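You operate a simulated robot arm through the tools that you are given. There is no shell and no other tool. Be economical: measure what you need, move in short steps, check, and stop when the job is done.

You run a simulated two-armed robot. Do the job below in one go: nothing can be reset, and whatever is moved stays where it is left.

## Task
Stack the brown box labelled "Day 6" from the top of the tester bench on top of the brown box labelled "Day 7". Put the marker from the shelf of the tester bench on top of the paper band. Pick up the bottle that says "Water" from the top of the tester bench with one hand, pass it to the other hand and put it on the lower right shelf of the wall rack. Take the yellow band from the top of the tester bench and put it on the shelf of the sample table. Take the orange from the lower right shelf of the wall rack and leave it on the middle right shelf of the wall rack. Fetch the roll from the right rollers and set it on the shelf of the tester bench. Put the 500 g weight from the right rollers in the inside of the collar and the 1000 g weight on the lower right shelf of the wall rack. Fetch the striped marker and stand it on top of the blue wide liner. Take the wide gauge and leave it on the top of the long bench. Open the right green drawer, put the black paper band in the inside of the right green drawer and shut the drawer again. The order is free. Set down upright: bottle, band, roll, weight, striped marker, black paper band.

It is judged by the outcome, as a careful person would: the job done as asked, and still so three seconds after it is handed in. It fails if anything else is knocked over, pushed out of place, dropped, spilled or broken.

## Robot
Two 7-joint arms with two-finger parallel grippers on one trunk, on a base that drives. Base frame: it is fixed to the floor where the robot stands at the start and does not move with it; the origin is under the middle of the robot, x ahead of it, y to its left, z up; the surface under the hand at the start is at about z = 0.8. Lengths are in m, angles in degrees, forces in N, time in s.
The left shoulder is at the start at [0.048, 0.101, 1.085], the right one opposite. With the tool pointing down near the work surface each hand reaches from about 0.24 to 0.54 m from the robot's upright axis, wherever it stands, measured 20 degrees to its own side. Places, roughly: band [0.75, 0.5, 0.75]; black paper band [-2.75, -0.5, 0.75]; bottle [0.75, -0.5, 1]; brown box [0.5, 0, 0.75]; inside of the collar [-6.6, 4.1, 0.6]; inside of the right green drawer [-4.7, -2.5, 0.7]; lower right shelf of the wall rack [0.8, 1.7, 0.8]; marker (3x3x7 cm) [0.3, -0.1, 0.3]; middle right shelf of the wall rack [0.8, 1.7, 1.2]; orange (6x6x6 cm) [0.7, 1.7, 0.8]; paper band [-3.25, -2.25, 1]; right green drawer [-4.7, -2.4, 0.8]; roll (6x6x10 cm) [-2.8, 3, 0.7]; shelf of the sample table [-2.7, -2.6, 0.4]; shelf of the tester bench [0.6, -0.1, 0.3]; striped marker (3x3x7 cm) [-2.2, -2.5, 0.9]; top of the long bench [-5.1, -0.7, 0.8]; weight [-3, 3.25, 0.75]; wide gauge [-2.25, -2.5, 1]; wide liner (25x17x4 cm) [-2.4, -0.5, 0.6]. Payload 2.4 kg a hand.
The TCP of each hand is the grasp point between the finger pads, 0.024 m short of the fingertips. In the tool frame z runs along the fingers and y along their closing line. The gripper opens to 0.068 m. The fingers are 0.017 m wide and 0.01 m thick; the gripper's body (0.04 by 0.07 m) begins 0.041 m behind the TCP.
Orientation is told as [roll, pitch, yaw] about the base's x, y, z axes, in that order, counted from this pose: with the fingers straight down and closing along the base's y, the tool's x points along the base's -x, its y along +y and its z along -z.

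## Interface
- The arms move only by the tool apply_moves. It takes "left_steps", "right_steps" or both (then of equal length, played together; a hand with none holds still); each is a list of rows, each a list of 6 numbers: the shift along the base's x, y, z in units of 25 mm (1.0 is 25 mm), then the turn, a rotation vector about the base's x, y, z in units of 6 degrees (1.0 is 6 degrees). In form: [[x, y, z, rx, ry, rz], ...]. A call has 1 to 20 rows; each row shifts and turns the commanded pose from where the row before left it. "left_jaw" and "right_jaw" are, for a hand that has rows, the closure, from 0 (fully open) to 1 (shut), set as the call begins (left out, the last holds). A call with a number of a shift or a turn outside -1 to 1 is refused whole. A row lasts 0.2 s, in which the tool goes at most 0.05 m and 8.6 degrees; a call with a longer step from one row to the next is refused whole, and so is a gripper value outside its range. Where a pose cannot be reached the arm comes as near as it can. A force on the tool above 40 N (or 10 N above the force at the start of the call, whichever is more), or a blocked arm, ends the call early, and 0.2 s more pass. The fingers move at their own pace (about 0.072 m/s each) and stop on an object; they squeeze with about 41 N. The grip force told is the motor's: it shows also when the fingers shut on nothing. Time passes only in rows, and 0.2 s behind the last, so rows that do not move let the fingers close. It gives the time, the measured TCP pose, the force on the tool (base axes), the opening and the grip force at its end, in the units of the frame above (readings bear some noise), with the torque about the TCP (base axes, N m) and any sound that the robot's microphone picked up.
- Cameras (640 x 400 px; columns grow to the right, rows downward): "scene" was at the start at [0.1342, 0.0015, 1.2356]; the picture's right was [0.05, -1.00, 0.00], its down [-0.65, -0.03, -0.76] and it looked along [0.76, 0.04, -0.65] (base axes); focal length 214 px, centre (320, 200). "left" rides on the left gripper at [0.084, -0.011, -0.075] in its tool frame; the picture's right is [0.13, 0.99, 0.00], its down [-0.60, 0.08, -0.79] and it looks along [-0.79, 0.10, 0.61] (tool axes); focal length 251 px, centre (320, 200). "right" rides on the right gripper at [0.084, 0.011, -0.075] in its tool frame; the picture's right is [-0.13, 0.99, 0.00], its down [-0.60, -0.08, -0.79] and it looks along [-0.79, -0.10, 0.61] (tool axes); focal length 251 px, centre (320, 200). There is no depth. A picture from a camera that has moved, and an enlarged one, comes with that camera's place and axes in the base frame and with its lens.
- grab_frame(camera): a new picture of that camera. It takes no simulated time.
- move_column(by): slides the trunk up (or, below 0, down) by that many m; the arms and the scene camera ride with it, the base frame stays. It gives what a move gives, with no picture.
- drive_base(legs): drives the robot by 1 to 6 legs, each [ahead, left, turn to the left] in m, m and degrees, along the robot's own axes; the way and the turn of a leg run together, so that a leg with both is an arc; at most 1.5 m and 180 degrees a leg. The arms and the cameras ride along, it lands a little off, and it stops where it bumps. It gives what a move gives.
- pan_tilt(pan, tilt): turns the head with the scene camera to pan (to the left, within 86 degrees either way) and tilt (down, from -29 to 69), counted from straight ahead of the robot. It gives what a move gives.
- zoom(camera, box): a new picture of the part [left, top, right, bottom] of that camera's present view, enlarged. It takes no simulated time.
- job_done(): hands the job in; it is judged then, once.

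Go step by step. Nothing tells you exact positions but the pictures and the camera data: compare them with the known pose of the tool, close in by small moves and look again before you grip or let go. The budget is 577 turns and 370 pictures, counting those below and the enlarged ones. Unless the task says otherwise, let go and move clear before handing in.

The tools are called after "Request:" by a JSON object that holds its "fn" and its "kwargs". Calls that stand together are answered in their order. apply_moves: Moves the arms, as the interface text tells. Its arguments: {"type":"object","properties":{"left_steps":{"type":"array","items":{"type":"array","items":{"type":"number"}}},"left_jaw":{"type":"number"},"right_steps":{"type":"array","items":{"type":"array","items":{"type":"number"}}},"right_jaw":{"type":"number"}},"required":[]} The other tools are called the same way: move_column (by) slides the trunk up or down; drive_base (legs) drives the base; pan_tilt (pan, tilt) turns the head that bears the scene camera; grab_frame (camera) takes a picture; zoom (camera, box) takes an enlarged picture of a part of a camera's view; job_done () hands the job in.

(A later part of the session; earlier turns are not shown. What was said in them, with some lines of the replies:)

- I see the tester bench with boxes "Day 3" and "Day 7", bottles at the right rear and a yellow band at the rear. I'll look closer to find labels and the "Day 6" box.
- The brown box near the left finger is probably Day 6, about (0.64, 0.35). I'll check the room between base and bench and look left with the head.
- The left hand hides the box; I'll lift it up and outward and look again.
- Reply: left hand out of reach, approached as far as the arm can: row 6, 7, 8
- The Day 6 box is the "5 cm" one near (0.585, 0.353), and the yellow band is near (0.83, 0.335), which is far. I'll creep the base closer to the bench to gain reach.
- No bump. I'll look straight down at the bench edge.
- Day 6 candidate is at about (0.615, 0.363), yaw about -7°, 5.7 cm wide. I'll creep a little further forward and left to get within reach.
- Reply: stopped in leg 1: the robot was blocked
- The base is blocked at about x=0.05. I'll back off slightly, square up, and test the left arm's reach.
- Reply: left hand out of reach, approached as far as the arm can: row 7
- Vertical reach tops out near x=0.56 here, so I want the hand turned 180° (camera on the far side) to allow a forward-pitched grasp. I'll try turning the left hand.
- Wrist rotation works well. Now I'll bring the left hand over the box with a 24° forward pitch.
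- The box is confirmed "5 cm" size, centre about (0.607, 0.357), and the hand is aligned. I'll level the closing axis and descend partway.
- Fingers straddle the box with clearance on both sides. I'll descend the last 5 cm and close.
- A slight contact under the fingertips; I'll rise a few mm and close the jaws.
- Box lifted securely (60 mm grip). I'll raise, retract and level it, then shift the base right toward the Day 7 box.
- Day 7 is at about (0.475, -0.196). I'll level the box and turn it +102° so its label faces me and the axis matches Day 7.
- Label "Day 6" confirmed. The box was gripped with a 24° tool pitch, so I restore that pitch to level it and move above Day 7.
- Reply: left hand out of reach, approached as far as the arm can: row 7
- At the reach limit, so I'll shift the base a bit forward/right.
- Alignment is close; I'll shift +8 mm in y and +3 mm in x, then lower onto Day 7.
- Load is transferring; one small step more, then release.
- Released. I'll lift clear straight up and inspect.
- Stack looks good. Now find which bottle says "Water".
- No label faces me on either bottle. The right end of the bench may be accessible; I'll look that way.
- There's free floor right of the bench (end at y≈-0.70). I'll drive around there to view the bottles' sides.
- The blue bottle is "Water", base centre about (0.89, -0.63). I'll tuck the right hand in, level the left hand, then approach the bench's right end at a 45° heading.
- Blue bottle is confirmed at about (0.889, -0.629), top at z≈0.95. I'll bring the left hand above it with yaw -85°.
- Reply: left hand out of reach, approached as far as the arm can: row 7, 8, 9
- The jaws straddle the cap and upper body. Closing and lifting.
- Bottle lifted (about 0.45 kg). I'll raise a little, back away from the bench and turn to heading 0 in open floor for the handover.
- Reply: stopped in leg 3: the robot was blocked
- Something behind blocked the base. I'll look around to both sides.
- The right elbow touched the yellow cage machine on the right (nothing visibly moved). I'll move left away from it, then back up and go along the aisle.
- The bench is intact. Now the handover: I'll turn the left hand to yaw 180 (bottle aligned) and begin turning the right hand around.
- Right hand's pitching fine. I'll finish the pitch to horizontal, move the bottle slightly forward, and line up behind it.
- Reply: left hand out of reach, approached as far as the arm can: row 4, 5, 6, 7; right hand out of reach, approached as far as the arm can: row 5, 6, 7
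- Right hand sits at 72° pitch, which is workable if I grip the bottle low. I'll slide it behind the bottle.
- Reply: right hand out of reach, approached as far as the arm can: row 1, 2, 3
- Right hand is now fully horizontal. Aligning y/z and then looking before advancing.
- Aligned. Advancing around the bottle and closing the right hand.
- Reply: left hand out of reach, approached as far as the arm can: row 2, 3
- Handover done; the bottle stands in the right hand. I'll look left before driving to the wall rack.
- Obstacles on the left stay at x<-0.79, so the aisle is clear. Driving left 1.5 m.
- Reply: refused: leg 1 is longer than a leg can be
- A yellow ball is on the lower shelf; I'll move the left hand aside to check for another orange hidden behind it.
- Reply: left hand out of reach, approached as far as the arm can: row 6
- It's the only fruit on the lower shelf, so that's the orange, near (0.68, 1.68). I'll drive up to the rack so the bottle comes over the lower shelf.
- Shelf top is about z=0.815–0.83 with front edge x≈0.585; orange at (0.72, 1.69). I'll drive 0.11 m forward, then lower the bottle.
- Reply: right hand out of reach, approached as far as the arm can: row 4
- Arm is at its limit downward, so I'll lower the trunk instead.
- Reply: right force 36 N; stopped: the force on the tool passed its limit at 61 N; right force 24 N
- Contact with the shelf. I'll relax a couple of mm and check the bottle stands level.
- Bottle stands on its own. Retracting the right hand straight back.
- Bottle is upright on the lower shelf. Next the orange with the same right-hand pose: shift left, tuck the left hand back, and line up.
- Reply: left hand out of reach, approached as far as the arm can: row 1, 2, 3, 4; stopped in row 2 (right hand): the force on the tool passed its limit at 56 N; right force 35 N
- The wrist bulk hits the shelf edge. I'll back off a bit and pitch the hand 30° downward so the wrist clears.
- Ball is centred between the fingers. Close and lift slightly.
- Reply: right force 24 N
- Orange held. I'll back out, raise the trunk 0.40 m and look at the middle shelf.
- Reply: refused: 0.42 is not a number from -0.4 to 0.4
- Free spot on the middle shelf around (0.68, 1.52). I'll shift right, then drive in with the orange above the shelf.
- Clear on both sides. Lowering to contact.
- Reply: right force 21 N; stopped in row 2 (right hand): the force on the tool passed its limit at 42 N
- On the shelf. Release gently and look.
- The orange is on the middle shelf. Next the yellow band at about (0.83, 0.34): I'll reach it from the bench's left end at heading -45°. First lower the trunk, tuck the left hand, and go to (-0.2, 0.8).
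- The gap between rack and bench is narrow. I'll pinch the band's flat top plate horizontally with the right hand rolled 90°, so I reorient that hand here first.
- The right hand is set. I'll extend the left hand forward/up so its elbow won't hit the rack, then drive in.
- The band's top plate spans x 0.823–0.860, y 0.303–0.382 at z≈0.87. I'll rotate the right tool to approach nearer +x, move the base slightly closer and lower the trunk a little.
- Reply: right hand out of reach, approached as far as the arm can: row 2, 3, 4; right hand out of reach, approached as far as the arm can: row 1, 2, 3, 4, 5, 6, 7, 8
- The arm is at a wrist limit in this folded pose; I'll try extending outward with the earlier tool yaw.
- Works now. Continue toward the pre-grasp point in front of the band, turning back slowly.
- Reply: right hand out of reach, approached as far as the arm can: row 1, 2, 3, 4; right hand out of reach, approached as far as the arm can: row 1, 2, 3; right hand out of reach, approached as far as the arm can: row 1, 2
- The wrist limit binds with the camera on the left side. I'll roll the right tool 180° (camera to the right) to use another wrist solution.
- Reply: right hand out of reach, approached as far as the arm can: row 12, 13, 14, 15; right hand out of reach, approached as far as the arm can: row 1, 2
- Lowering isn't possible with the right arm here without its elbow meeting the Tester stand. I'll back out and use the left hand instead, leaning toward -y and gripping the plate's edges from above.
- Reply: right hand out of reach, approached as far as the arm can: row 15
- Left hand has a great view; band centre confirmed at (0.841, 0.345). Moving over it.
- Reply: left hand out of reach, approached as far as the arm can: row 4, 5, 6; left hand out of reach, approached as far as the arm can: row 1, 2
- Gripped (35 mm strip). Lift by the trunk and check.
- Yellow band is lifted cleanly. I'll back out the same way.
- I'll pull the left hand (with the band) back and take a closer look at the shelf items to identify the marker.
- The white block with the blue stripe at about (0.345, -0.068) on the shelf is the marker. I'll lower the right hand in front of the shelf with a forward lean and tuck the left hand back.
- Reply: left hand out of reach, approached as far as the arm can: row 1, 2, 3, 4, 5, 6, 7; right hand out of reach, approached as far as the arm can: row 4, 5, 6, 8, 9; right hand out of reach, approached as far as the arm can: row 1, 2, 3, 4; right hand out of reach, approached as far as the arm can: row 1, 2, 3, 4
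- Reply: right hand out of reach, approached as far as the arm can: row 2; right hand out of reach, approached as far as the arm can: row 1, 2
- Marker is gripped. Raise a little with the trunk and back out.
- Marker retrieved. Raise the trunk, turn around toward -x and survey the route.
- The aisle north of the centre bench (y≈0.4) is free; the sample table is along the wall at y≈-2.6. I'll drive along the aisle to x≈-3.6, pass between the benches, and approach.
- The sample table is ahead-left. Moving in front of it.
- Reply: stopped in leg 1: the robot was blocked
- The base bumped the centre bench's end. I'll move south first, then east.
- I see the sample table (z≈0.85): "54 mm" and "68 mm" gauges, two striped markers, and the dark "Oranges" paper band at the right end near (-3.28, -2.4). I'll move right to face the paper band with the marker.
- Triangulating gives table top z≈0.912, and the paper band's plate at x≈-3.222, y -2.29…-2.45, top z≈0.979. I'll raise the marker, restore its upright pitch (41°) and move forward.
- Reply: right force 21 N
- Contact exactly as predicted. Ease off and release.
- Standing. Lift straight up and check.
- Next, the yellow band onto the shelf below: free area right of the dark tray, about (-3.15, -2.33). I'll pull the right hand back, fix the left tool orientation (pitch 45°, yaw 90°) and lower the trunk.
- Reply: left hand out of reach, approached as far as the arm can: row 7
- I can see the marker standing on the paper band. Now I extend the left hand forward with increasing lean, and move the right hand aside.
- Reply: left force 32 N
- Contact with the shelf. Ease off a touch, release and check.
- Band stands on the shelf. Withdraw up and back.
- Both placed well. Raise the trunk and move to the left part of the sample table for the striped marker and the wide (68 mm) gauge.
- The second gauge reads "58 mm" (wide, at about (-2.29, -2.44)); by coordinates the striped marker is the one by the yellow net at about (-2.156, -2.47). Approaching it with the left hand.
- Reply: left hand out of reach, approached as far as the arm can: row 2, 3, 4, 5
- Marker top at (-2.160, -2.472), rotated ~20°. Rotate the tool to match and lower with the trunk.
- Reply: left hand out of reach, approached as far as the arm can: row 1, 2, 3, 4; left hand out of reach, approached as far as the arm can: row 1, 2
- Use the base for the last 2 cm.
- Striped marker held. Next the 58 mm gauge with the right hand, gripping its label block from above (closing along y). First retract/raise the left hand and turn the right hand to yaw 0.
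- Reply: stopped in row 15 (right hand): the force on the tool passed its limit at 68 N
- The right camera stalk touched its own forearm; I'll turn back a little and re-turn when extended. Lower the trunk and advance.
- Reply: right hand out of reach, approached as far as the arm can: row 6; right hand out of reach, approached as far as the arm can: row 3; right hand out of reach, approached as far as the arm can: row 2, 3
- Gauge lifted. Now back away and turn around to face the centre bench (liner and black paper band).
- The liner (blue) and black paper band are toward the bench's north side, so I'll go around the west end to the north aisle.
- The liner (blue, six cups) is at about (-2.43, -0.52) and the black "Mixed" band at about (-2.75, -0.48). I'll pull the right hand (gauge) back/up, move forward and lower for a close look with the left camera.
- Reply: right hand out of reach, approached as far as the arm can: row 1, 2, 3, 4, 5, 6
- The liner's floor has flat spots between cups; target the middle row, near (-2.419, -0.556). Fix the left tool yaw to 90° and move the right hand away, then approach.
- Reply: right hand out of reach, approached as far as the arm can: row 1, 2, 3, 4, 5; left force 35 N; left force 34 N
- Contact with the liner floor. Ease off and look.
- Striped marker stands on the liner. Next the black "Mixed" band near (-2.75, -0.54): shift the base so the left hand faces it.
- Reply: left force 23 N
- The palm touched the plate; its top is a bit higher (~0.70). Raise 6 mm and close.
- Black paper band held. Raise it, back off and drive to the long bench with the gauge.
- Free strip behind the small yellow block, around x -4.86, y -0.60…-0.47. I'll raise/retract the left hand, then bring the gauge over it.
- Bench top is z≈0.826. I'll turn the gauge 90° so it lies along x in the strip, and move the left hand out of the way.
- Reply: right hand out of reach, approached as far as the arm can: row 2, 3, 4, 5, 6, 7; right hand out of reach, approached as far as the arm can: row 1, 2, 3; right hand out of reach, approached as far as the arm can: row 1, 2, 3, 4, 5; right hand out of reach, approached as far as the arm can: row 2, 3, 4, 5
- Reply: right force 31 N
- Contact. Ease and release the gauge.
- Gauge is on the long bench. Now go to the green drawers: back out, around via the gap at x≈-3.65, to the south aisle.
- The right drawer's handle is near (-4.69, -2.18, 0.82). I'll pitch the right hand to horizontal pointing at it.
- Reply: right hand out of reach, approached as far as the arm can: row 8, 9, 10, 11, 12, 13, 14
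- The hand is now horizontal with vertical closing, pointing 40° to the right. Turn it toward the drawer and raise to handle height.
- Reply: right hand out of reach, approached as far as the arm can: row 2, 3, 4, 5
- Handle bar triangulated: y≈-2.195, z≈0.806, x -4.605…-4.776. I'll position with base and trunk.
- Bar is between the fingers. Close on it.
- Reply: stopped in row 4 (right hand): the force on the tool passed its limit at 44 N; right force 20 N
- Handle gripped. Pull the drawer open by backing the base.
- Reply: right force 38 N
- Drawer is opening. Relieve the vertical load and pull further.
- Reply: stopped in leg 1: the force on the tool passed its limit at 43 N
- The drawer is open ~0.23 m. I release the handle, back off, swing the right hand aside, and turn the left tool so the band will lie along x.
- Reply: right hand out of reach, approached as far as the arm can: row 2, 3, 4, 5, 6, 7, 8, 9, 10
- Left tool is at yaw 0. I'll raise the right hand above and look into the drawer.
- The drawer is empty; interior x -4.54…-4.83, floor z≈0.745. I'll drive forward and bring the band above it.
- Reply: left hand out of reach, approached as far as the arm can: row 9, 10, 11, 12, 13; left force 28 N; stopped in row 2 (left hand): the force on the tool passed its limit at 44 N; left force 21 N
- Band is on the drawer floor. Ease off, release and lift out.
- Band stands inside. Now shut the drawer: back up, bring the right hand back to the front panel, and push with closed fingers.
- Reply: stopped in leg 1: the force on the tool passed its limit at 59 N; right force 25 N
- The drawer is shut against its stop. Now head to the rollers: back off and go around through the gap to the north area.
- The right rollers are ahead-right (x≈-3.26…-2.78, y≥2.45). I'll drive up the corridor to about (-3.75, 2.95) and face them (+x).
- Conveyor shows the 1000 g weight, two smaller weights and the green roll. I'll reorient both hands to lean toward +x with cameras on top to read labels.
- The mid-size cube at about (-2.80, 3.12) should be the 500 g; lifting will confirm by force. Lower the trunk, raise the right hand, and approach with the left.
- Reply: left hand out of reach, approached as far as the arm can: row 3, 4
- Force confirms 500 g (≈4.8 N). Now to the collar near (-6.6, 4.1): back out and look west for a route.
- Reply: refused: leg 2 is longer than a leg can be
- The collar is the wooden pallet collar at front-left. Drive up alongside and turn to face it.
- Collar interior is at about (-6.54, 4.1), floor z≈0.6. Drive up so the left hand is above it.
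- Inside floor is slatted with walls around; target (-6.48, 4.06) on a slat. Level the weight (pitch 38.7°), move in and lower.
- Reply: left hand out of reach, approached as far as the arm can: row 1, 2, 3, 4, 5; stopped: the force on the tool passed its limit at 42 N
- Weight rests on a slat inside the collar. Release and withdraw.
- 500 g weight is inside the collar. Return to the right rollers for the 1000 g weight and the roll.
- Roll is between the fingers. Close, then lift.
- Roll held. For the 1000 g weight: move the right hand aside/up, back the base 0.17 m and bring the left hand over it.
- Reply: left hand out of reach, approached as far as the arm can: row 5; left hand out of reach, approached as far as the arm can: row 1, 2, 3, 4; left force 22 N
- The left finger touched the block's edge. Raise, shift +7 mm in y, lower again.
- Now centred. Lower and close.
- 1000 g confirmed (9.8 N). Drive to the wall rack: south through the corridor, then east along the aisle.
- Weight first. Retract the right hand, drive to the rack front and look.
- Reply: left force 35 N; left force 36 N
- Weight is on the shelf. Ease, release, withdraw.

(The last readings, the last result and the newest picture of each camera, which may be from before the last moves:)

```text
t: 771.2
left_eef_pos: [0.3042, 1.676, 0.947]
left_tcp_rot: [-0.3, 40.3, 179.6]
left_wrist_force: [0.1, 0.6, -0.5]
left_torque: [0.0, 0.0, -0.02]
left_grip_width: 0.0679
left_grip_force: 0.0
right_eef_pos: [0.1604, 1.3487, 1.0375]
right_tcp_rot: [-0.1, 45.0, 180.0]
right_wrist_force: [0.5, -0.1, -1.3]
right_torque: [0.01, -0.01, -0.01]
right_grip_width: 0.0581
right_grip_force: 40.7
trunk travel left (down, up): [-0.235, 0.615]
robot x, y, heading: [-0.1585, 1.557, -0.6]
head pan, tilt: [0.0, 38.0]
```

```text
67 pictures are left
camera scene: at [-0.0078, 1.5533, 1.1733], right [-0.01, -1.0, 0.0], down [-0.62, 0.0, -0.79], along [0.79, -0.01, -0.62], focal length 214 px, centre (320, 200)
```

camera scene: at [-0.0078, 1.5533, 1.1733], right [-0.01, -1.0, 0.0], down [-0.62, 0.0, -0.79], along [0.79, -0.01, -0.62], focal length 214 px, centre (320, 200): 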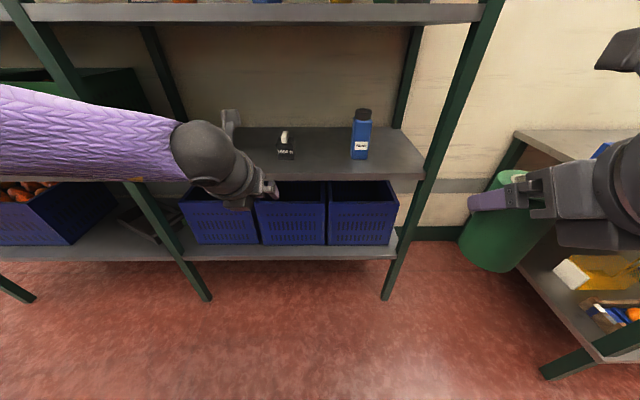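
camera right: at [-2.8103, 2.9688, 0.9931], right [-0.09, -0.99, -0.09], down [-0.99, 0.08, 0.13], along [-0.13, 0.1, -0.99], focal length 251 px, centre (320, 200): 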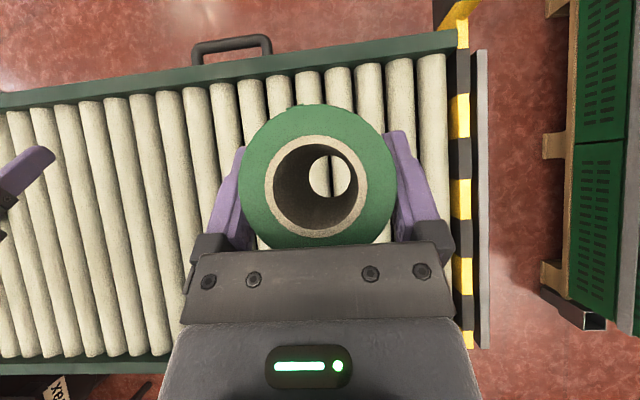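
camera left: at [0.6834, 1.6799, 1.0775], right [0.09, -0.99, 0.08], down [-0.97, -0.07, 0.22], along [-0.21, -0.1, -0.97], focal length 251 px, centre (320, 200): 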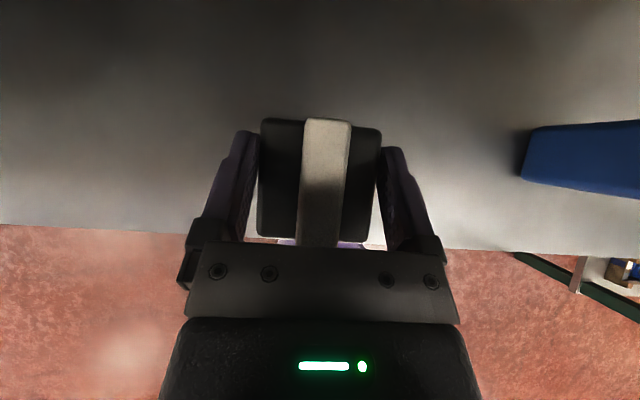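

All good. Last item: the roll to the tester bench shelf. Tuck the left hand and drive back to the bench.

Request:
{"fn": "apply_moves", "kwargs": {"left_steps": [[-1, 0.3, 0.3, 0, 0.6, 0], [-1, 0.3, 0.3, 0, 0.6, 0], [-1, 0.3, 0.3, 0, 0.6, 0], [-1, 0.3, 0.3, 0, 0.6, 0], [-1, 0.3, 0.3, 0, 0.6, 0], [-1, 0.3, 0.3, 0, 0.6, 0], [-0.6, 0, 0.3, 0, 0.6, 0]]}}

Request:
{"fn": "drive_base", "kwargs": {"legs": [[-0.3, 0, 0.6], [0, -1.45, 0]]}}

Request:
{"fn": "move_column", "kwargs": {"by": -0.23}}

Request:
{"fn": "pan_tilt", "kwargs": {"pan": 0, "tilt": 40}}

Request:
{"fn": "grab_frame", "kwargs": {"camera": "scene"}}

```text
t: 772.8
left_eef_pos: [0.1387, 1.721, 0.9998]
left_tcp_rot: [-0.1, 15.1, 179.5]
left_wrist_force: [0.1, 0.7, -0.5]
left_torque: [0.02, 0.0, 0.0]
left_grip_width: 0.068
left_grip_force: 0.0
right_eef_pos: [0.1607, 1.35, 1.0378]
right_tcp_rot: [-0.1, 45.0, 180.1]
right_wrist_force: [-1.2, -0.4, -0.7]
right_torque: [0.01, 0.0, 0.01]
right_grip_width: 0.0584
right_grip_force: 41.3
trunk travel left (down, up): [-0.235, 0.615]
robot x, y, heading: [-0.1589, 1.5536, -0.6]
head pan, tilt: [0.0, 38.0]
```

```text
t: 781.6
left_eef_pos: [-0.1379, 0.2806, 0.9991]
left_tcp_rot: [-0.1, 15.2, -178.4]
left_wrist_force: [-0.5, -0.6, 0.7]
left_torque: [-0.05, 0.02, 0.01]
left_grip_width: 0.0679
left_grip_force: 0.1
right_eef_pos: [-0.1033, -0.0894, 1.0381]
right_tcp_rot: [-0.1, 45.0, -178.1]
right_wrist_force: [0.8, 0.2, -1.5]
right_torque: [-0.02, 0.01, -0.01]
right_grip_width: 0.0584
right_grip_force: 40.7
trunk travel left (down, up): [-0.235, 0.615]
robot x, y, heading: [-0.4306, 0.1087, 1.4]
head pan, tilt: [0.0, 38.0]
```

```text
t: 784.0
left_eef_pos: [-0.1397, 0.2815, 0.7707]
left_tcp_rot: [0.0, 15.1, -178.5]
left_wrist_force: [-0.2, 0.6, 0.1]
left_torque: [-0.02, 0.01, -0.05]
left_grip_width: 0.0682
left_grip_force: 0.0
right_eef_pos: [-0.0661, -0.0884, 0.7639]
right_tcp_rot: [-0.2, 35.7, -178.2]
right_wrist_force: [0.1, 0.7, -1.1]
right_torque: [-0.02, 0.0, 0.02]
right_grip_width: 0.0587
right_grip_force: 41.4
trunk travel left (down, up): [-0.005, 0.845]
robot x, y, heading: [-0.4324, 0.1078, 1.5]
head pan, tilt: [0.0, 38.0]
```

```text
t: 784.6
left_eef_pos: [-0.1388, 0.2806, 0.7701]
left_tcp_rot: [0.0, 15.1, -178.5]
left_wrist_force: [0.5, 0.1, -0.4]
left_torque: [-0.01, 0.02, 0.0]
left_grip_width: 0.068
left_grip_force: 0.0
right_eef_pos: [-0.0668, -0.087, 0.7643]
right_tcp_rot: [-0.2, 35.6, -178.2]
right_wrist_force: [-0.4, 0.4, -1.5]
right_torque: [-0.04, -0.02, 0.01]
right_grip_width: 0.0585
right_grip_force: 40.6
trunk travel left (down, up): [-0.005, 0.845]
robot x, y, heading: [-0.4295, 0.1077, 1.5]
head pan, tilt: [0.0, 40.0]
```

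```text
66 pictures are left
camera scene: at [-0.2068, 0.1113, 0.9325], right [0.03, -1.0, 0.0], down [-0.64, -0.02, -0.77], along [0.77, 0.02, -0.64], focal length 214 px, centre (320, 200)
```

scene: 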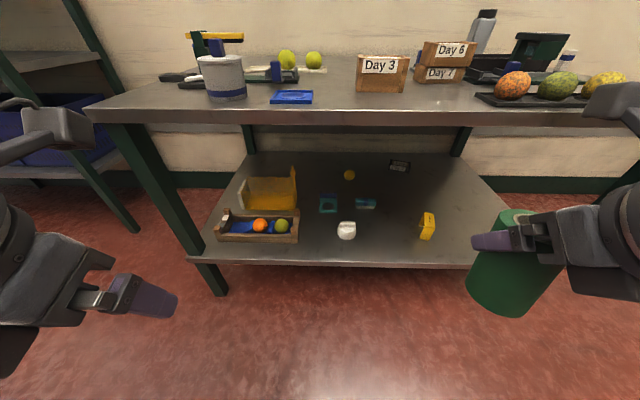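

Free spot on the shelf at about (0.36, -0.135). Lower the right hand in front of the shelf with the roll upright (pitch 45°).

Request:
{"fn": "apply_moves", "kwargs": {"right_steps": [[0, -0.1, -1, 0, 0, 0.15], [0.2, -0.1, -1, 0, 0, 0.15], [0.2, 0, -1, 0, 0, 0], [0.3, 0, -1, 0, 0, 0], [0.3, 0, -1, 0, 0, 0], [0.4, 0, -1, 0, -0.4, 0], [0.4, 0, -1, 0, -0.4, 0], [0.4, 0, -1, 0, -0.4, 0], [0.4, 0, -1, 0, -0.4, 0], [0.4, 0, -0.8, 0, 0, 0], [0.4, 0, -0.8, 0, 0, 0], [0.4, 0, -0.8, 0, 0, 0]]}}

Request:
{"fn": "grab_frame", "kwargs": {"camera": "scene"}}

```text
t: 787.2
left_eef_pos: [-0.1384, 0.281, 0.7699]
left_tcp_rot: [-0.1, 15.1, -178.5]
left_wrist_force: [1.4, -0.5, 0.1]
left_torque: [0.0, 0.0, -0.01]
left_grip_width: 0.0679
left_grip_force: 0.1
right_eef_pos: [0.0447, -0.0986, 0.4864]
right_tcp_rot: [0.7, 45.2, -175.9]
right_wrist_force: [-1.0, -0.6, -1.3]
right_torque: [0.01, -0.02, -0.03]
right_grip_width: 0.0584
right_grip_force: 41.0
right hand out of reach, approached as far as the arm can: row 1, 2
trunk travel left (down, up): [-0.005, 0.845]
robot x, y, heading: [-0.429, 0.1107, 1.5]
head pan, tilt: [0.0, 40.0]
```

```text
65 pictures are left
camera scene: at [-0.2069, 0.1112, 0.9325], right [0.03, -1.0, 0.0], down [-0.64, -0.02, -0.77], along [0.77, 0.02, -0.64], focal length 214 px, centre (320, 200)
```

scene: 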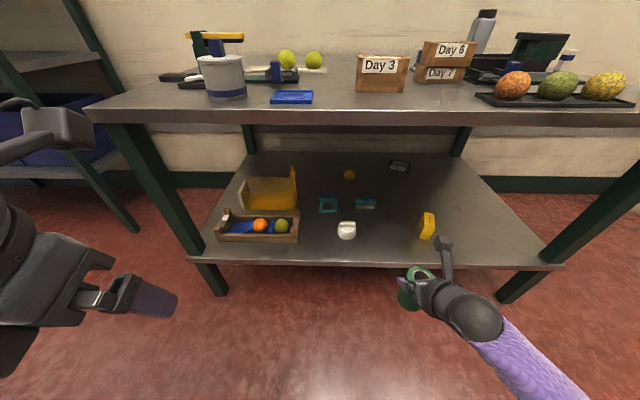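

Request:
{"fn": "drive_base", "kwargs": {"legs": [[0.25, -0.045, -1.5]]}}

Request:
{"fn": "grab_frame", "kwargs": {"camera": "right"}}

Request:
{"fn": "grab_frame", "kwargs": {"camera": "scene"}}

```text
t: 789.1
left_eef_pos: [0.1199, 0.2299, 0.7704]
left_tcp_rot: [-0.1, 15.1, 179.7]
left_wrist_force: [0.0, -0.1, -0.1]
left_torque: [-0.02, -0.01, 0.02]
left_grip_width: 0.068
left_grip_force: 0.0
right_eef_pos: [0.2906, -0.1562, 0.4863]
right_tcp_rot: [0.6, 45.2, -177.6]
right_wrist_force: [-0.4, 0.1, -1.2]
right_torque: [-0.03, 0.01, -0.01]
right_grip_width: 0.0584
right_grip_force: 41.2
trunk travel left (down, up): [-0.005, 0.845]
robot x, y, heading: [-0.176, 0.067, -0.1]
head pan, tilt: [0.0, 40.0]
```

```text
64 pictures are left
camera right: at [0.2981, -0.1653, 0.5988], right [-0.06, -0.99, -0.08], down [-0.99, 0.04, 0.13], along [-0.12, 0.09, -0.99], focal length 251 px, centre (320, 200)
```

right: 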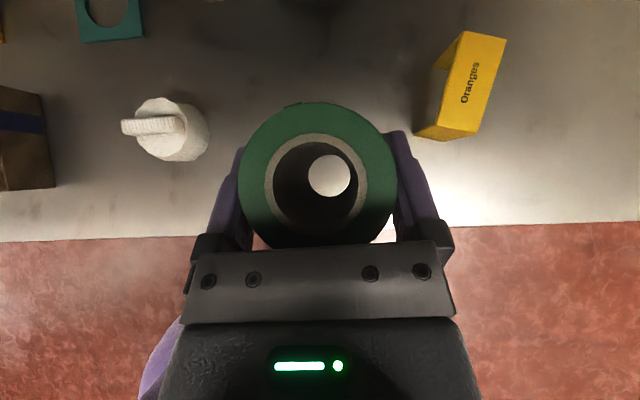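

```text
63 pictures are left
camera scene: at [0.0459, 0.062, 0.9325], right [0.0, -1.0, 0.0], down [-0.64, 0.0, -0.77], along [0.77, 0.0, -0.64], focal length 214 px, centre (320, 200)
```

scene: 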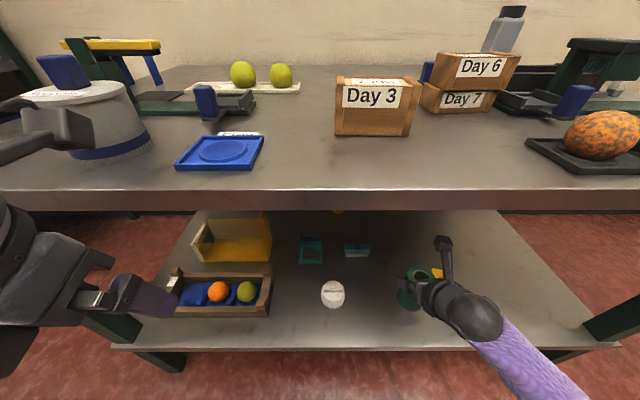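

Request:
{"fn": "apply_moves", "kwargs": {"left_steps": [[-0.4, 0.6, 0.6, 0, 0, 0], [-0.4, 0.6, 0.6, 0, 0, 0], [-0.4, 0.6, 0.6, 0, 0, 0], [-0.4, 0.6, 0.6, 0, 0, 0], [0, 0.6, 0.6, 0, 0, 0]], "right_steps": [[0.5, 0.15, -0.4, 0, 0, 0], [0.6, 0.2, -0.5, 0, 0, 0], [0.6, 0.2, -0.5, 0, 0, 0], [0.6, 0.2, -0.5, 0, 0, 0], [0.5, 0, -0.5, 0, 0, 0]]}}

Request:
{"fn": "grab_frame", "kwargs": {"camera": "right"}}

```text
t: 790.3
left_eef_pos: [0.0795, 0.3034, 0.8443]
left_tcp_rot: [-0.2, 15.1, 179.8]
left_wrist_force: [0.1, 0.1, 0.7]
left_torque: [0.0, 0.0, -0.01]
left_grip_width: 0.0684
left_grip_force: 0.1
right_eef_pos: [0.3582, -0.1438, 0.4258]
right_tcp_rot: [0.8, 45.3, -177.5]
right_wrist_force: [-0.1, 0.1, -0.6]
right_torque: [0.01, 0.01, 0.03]
right_grip_width: 0.0583
right_grip_force: 40.8
right hand out of reach, approached as far as the arm can: row 3
trunk travel left (down, up): [-0.005, 0.845]
robot x, y, heading: [-0.1747, 0.066, 0.0]
head pan, tilt: [0.0, 40.0]
```

```text
62 pictures are left
camera right: at [0.3653, -0.1538, 0.5376], right [-0.06, -0.99, -0.08], down [-0.99, 0.04, 0.13], along [-0.12, 0.09, -0.99], focal length 251 px, centre (320, 200)
```

right: 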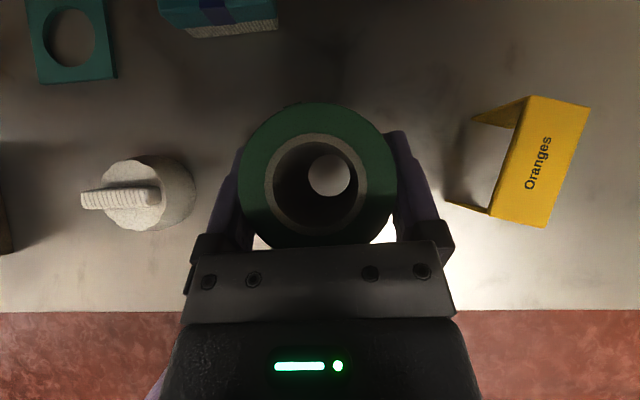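

Well centred between neighbours. Lower to contact.

Request:
{"fn": "apply_moves", "kwargs": {"right_steps": [[0, 0.05, -0.5, 0, 0, 0], [0, 0, -0.5, 0, 0, 0], [0, 0, -0.3, 0, 0, 0]]}}

Request:
{"fn": "apply_moves", "kwargs": {"right_steps": [[0, 0, -0.2, 0, 0, 0], [0, 0, -0.15, 0, 0, 0]]}}

```text
t: 791.1
left_eef_pos: [0.0797, 0.3035, 0.8435]
left_tcp_rot: [-0.1, 15.0, 179.7]
left_wrist_force: [-0.4, 0.2, 0.2]
left_torque: [-0.02, 0.02, -0.01]
left_grip_width: 0.0681
left_grip_force: 0.1
right_eef_pos: [0.351, -0.1514, 0.3856]
right_tcp_rot: [0.6, 45.2, -177.5]
right_wrist_force: [0.3, 0.4, -0.8]
right_torque: [0.02, 0.02, -0.01]
right_grip_width: 0.0586
right_grip_force: 41.4
right hand out of reach, approached as far as the arm can: row 2
trunk travel left (down, up): [-0.005, 0.845]
robot x, y, heading: [-0.1758, 0.0619, -0.4]
head pan, tilt: [0.0, 40.0]
```

```text
t: 791.7
left_eef_pos: [0.0788, 0.3035, 0.845]
left_tcp_rot: [-0.1, 15.1, 179.8]
left_wrist_force: [0.5, 0.4, -0.6]
left_torque: [0.01, 0.01, -0.05]
left_grip_width: 0.0683
left_grip_force: 0.0
right_eef_pos: [0.352, -0.149, 0.3812]
right_tcp_rot: [0.7, 45.5, -177.6]
right_wrist_force: [-4.9, -2.8, 14.5]
right_torque: [0.06, 0.71, 0.12]
right_grip_width: 0.0585
right_grip_force: 41.0
trunk travel left (down, up): [-0.005, 0.845]
robot x, y, heading: [-0.1769, 0.0641, -0.4]
head pan, tilt: [0.0, 40.0]
```

Request:
{"fn": "apply_moves", "kwargs": {"right_steps": [[0, 0, 0.06, 0, 0, 0]]}}

Request:
{"fn": "apply_moves", "kwargs": {"right_jaw": 0, "right_steps": [[0, 0, 0, 0, 0, 0], [0, 0, 0, 0, 0, 0], [0, 0, 0, 0, 0, 0]]}}

Request:
{"fn": "grab_frame", "kwargs": {"camera": "right"}}

```text
t: 792.1
left_eef_pos: [0.0793, 0.3033, 0.8438]
left_tcp_rot: [-0.1, 15.0, 179.8]
left_wrist_force: [0.1, -0.3, -0.5]
left_torque: [0.0, 0.0, -0.02]
left_grip_width: 0.068
left_grip_force: 0.1
right_eef_pos: [0.3526, -0.1492, 0.3792]
right_tcp_rot: [0.7, 45.3, -177.5]
right_wrist_force: [2.9, -2.8, 7.2]
right_torque: [0.03, -0.05, 0.0]
right_grip_width: 0.0583
right_grip_force: 40.4
trunk travel left (down, up): [-0.005, 0.845]
robot x, y, heading: [-0.1752, 0.0618, -0.2]
head pan, tilt: [0.0, 40.0]
```

```text
t: 792.9
left_eef_pos: [0.0792, 0.3033, 0.8437]
left_tcp_rot: [-0.1, 15.0, 179.8]
left_wrist_force: [-0.2, 0.3, -0.3]
left_torque: [0.0, 0.02, 0.02]
left_grip_width: 0.0682
left_grip_force: 0.0
right_eef_pos: [0.351, -0.1491, 0.3794]
right_tcp_rot: [0.7, 45.2, -177.6]
right_wrist_force: [0.8, -0.7, 0.1]
right_torque: [-0.01, -0.02, -0.01]
right_grip_width: 0.068
right_grip_force: 0.1
trunk travel left (down, up): [-0.005, 0.845]
robot x, y, heading: [-0.1735, 0.0665, -0.0]
head pan, tilt: [0.0, 40.0]
```

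```text
61 pictures are left
camera right: at [0.3597, -0.1588, 0.4912], right [-0.06, -0.99, -0.08], down [-0.99, 0.04, 0.13], along [-0.13, 0.09, -0.99], focal length 251 px, centre (320, 200)
```

right: 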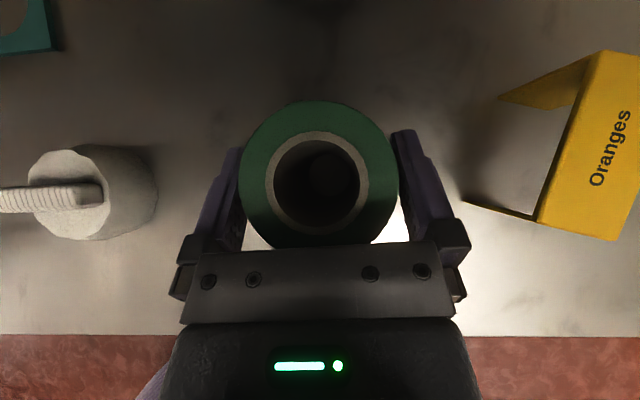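

Released and standing. Rise by the trunk in small steps to stay clear of it.

Request:
{"fn": "move_column", "kwargs": {"by": 0.03}}

Request:
{"fn": "move_column", "kwargs": {"by": 0.05}}

Request:
{"fn": "drive_base", "kwargs": {"legs": [[-0.35, 0, 0]]}}

Request:
{"fn": "grab_frame", "kwargs": {"camera": "scene"}}

```text
t: 793.6
left_eef_pos: [0.0797, 0.3042, 0.8737]
left_tcp_rot: [-0.1, 15.0, 179.8]
left_wrist_force: [-0.3, -0.4, 0.1]
left_torque: [0.02, 0.03, 0.03]
left_grip_width: 0.0679
left_grip_force: 0.0
right_eef_pos: [0.3515, -0.149, 0.4096]
right_tcp_rot: [0.6, 45.1, -177.6]
right_wrist_force: [0.2, 0.0, -0.3]
right_torque: [0.01, 0.0, -0.02]
right_grip_width: 0.0682
right_grip_force: 0.0
trunk travel left (down, up): [-0.035, 0.815]
robot x, y, heading: [-0.1751, 0.0674, -0.3]
head pan, tilt: [0.0, 40.0]
```

```text
t: 794.5
left_eef_pos: [0.0794, 0.3049, 0.9232]
left_tcp_rot: [0.0, 15.0, 179.8]
left_wrist_force: [0.5, 0.6, 0.1]
left_torque: [0.03, 0.0, -0.07]
left_grip_width: 0.0682
left_grip_force: 0.0
right_eef_pos: [0.3526, -0.1498, 0.4589]
right_tcp_rot: [0.6, 45.3, -177.4]
right_wrist_force: [0.1, -0.1, 0.4]
right_torque: [0.04, 0.01, 0.01]
right_grip_width: 0.0678
right_grip_force: 0.1
trunk travel left (down, up): [-0.085, 0.765]
robot x, y, heading: [-0.179, 0.064, -0.4]
head pan, tilt: [0.0, 40.0]
```

```text
t: 796.8
left_eef_pos: [-0.2749, 0.3059, 0.925]
left_tcp_rot: [-0.1, 15.1, 179.8]
left_wrist_force: [-0.4, 0.5, 0.4]
left_torque: [-0.03, -0.03, 0.01]
left_grip_width: 0.068
left_grip_force: 0.0
right_eef_pos: [-0.0013, -0.1471, 0.4592]
right_tcp_rot: [0.7, 45.3, -177.6]
right_wrist_force: [0.0, -0.2, -0.2]
right_torque: [0.01, -0.05, 0.01]
right_grip_width: 0.0679
right_grip_force: 0.0
trunk travel left (down, up): [-0.085, 0.765]
robot x, y, heading: [-0.5301, 0.0671, -0.4]
head pan, tilt: [0.0, 40.0]
```

```text
60 pictures are left
camera scene: at [-0.337, 0.0636, 1.0163], right [0.0, -1.0, 0.0], down [-0.64, 0.0, -0.77], along [0.77, 0.0, -0.64], focal length 214 px, centre (320, 200)
```

scene: 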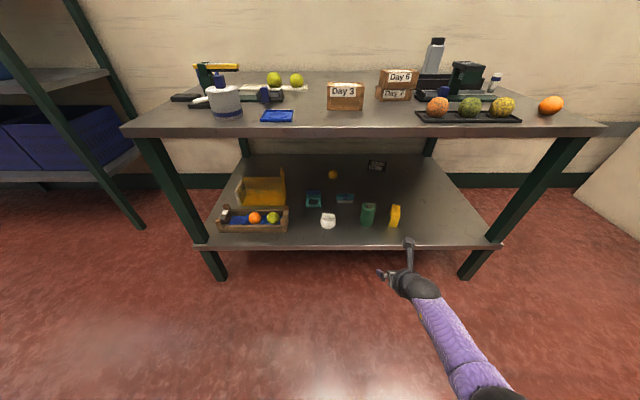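

The roll stands upright on the tester bench shelf, and that was the last item. Both hands are empty and clear, so I'm handing in.

Request:
{"fn": "job_done", "kwargs": {}}

```text
The job is handed in.
```

I did every item on the list and handed the job in; I don't have the verdict.

Two choices were judgement calls. The sample table held two striped markers and two gauges, so I took the marker and the "58 mm" gauge nearest the coordinates you gave.

The base bumped the tester bench and the centre bench, and an elbow touched the yellow cage. I saw nothing move.
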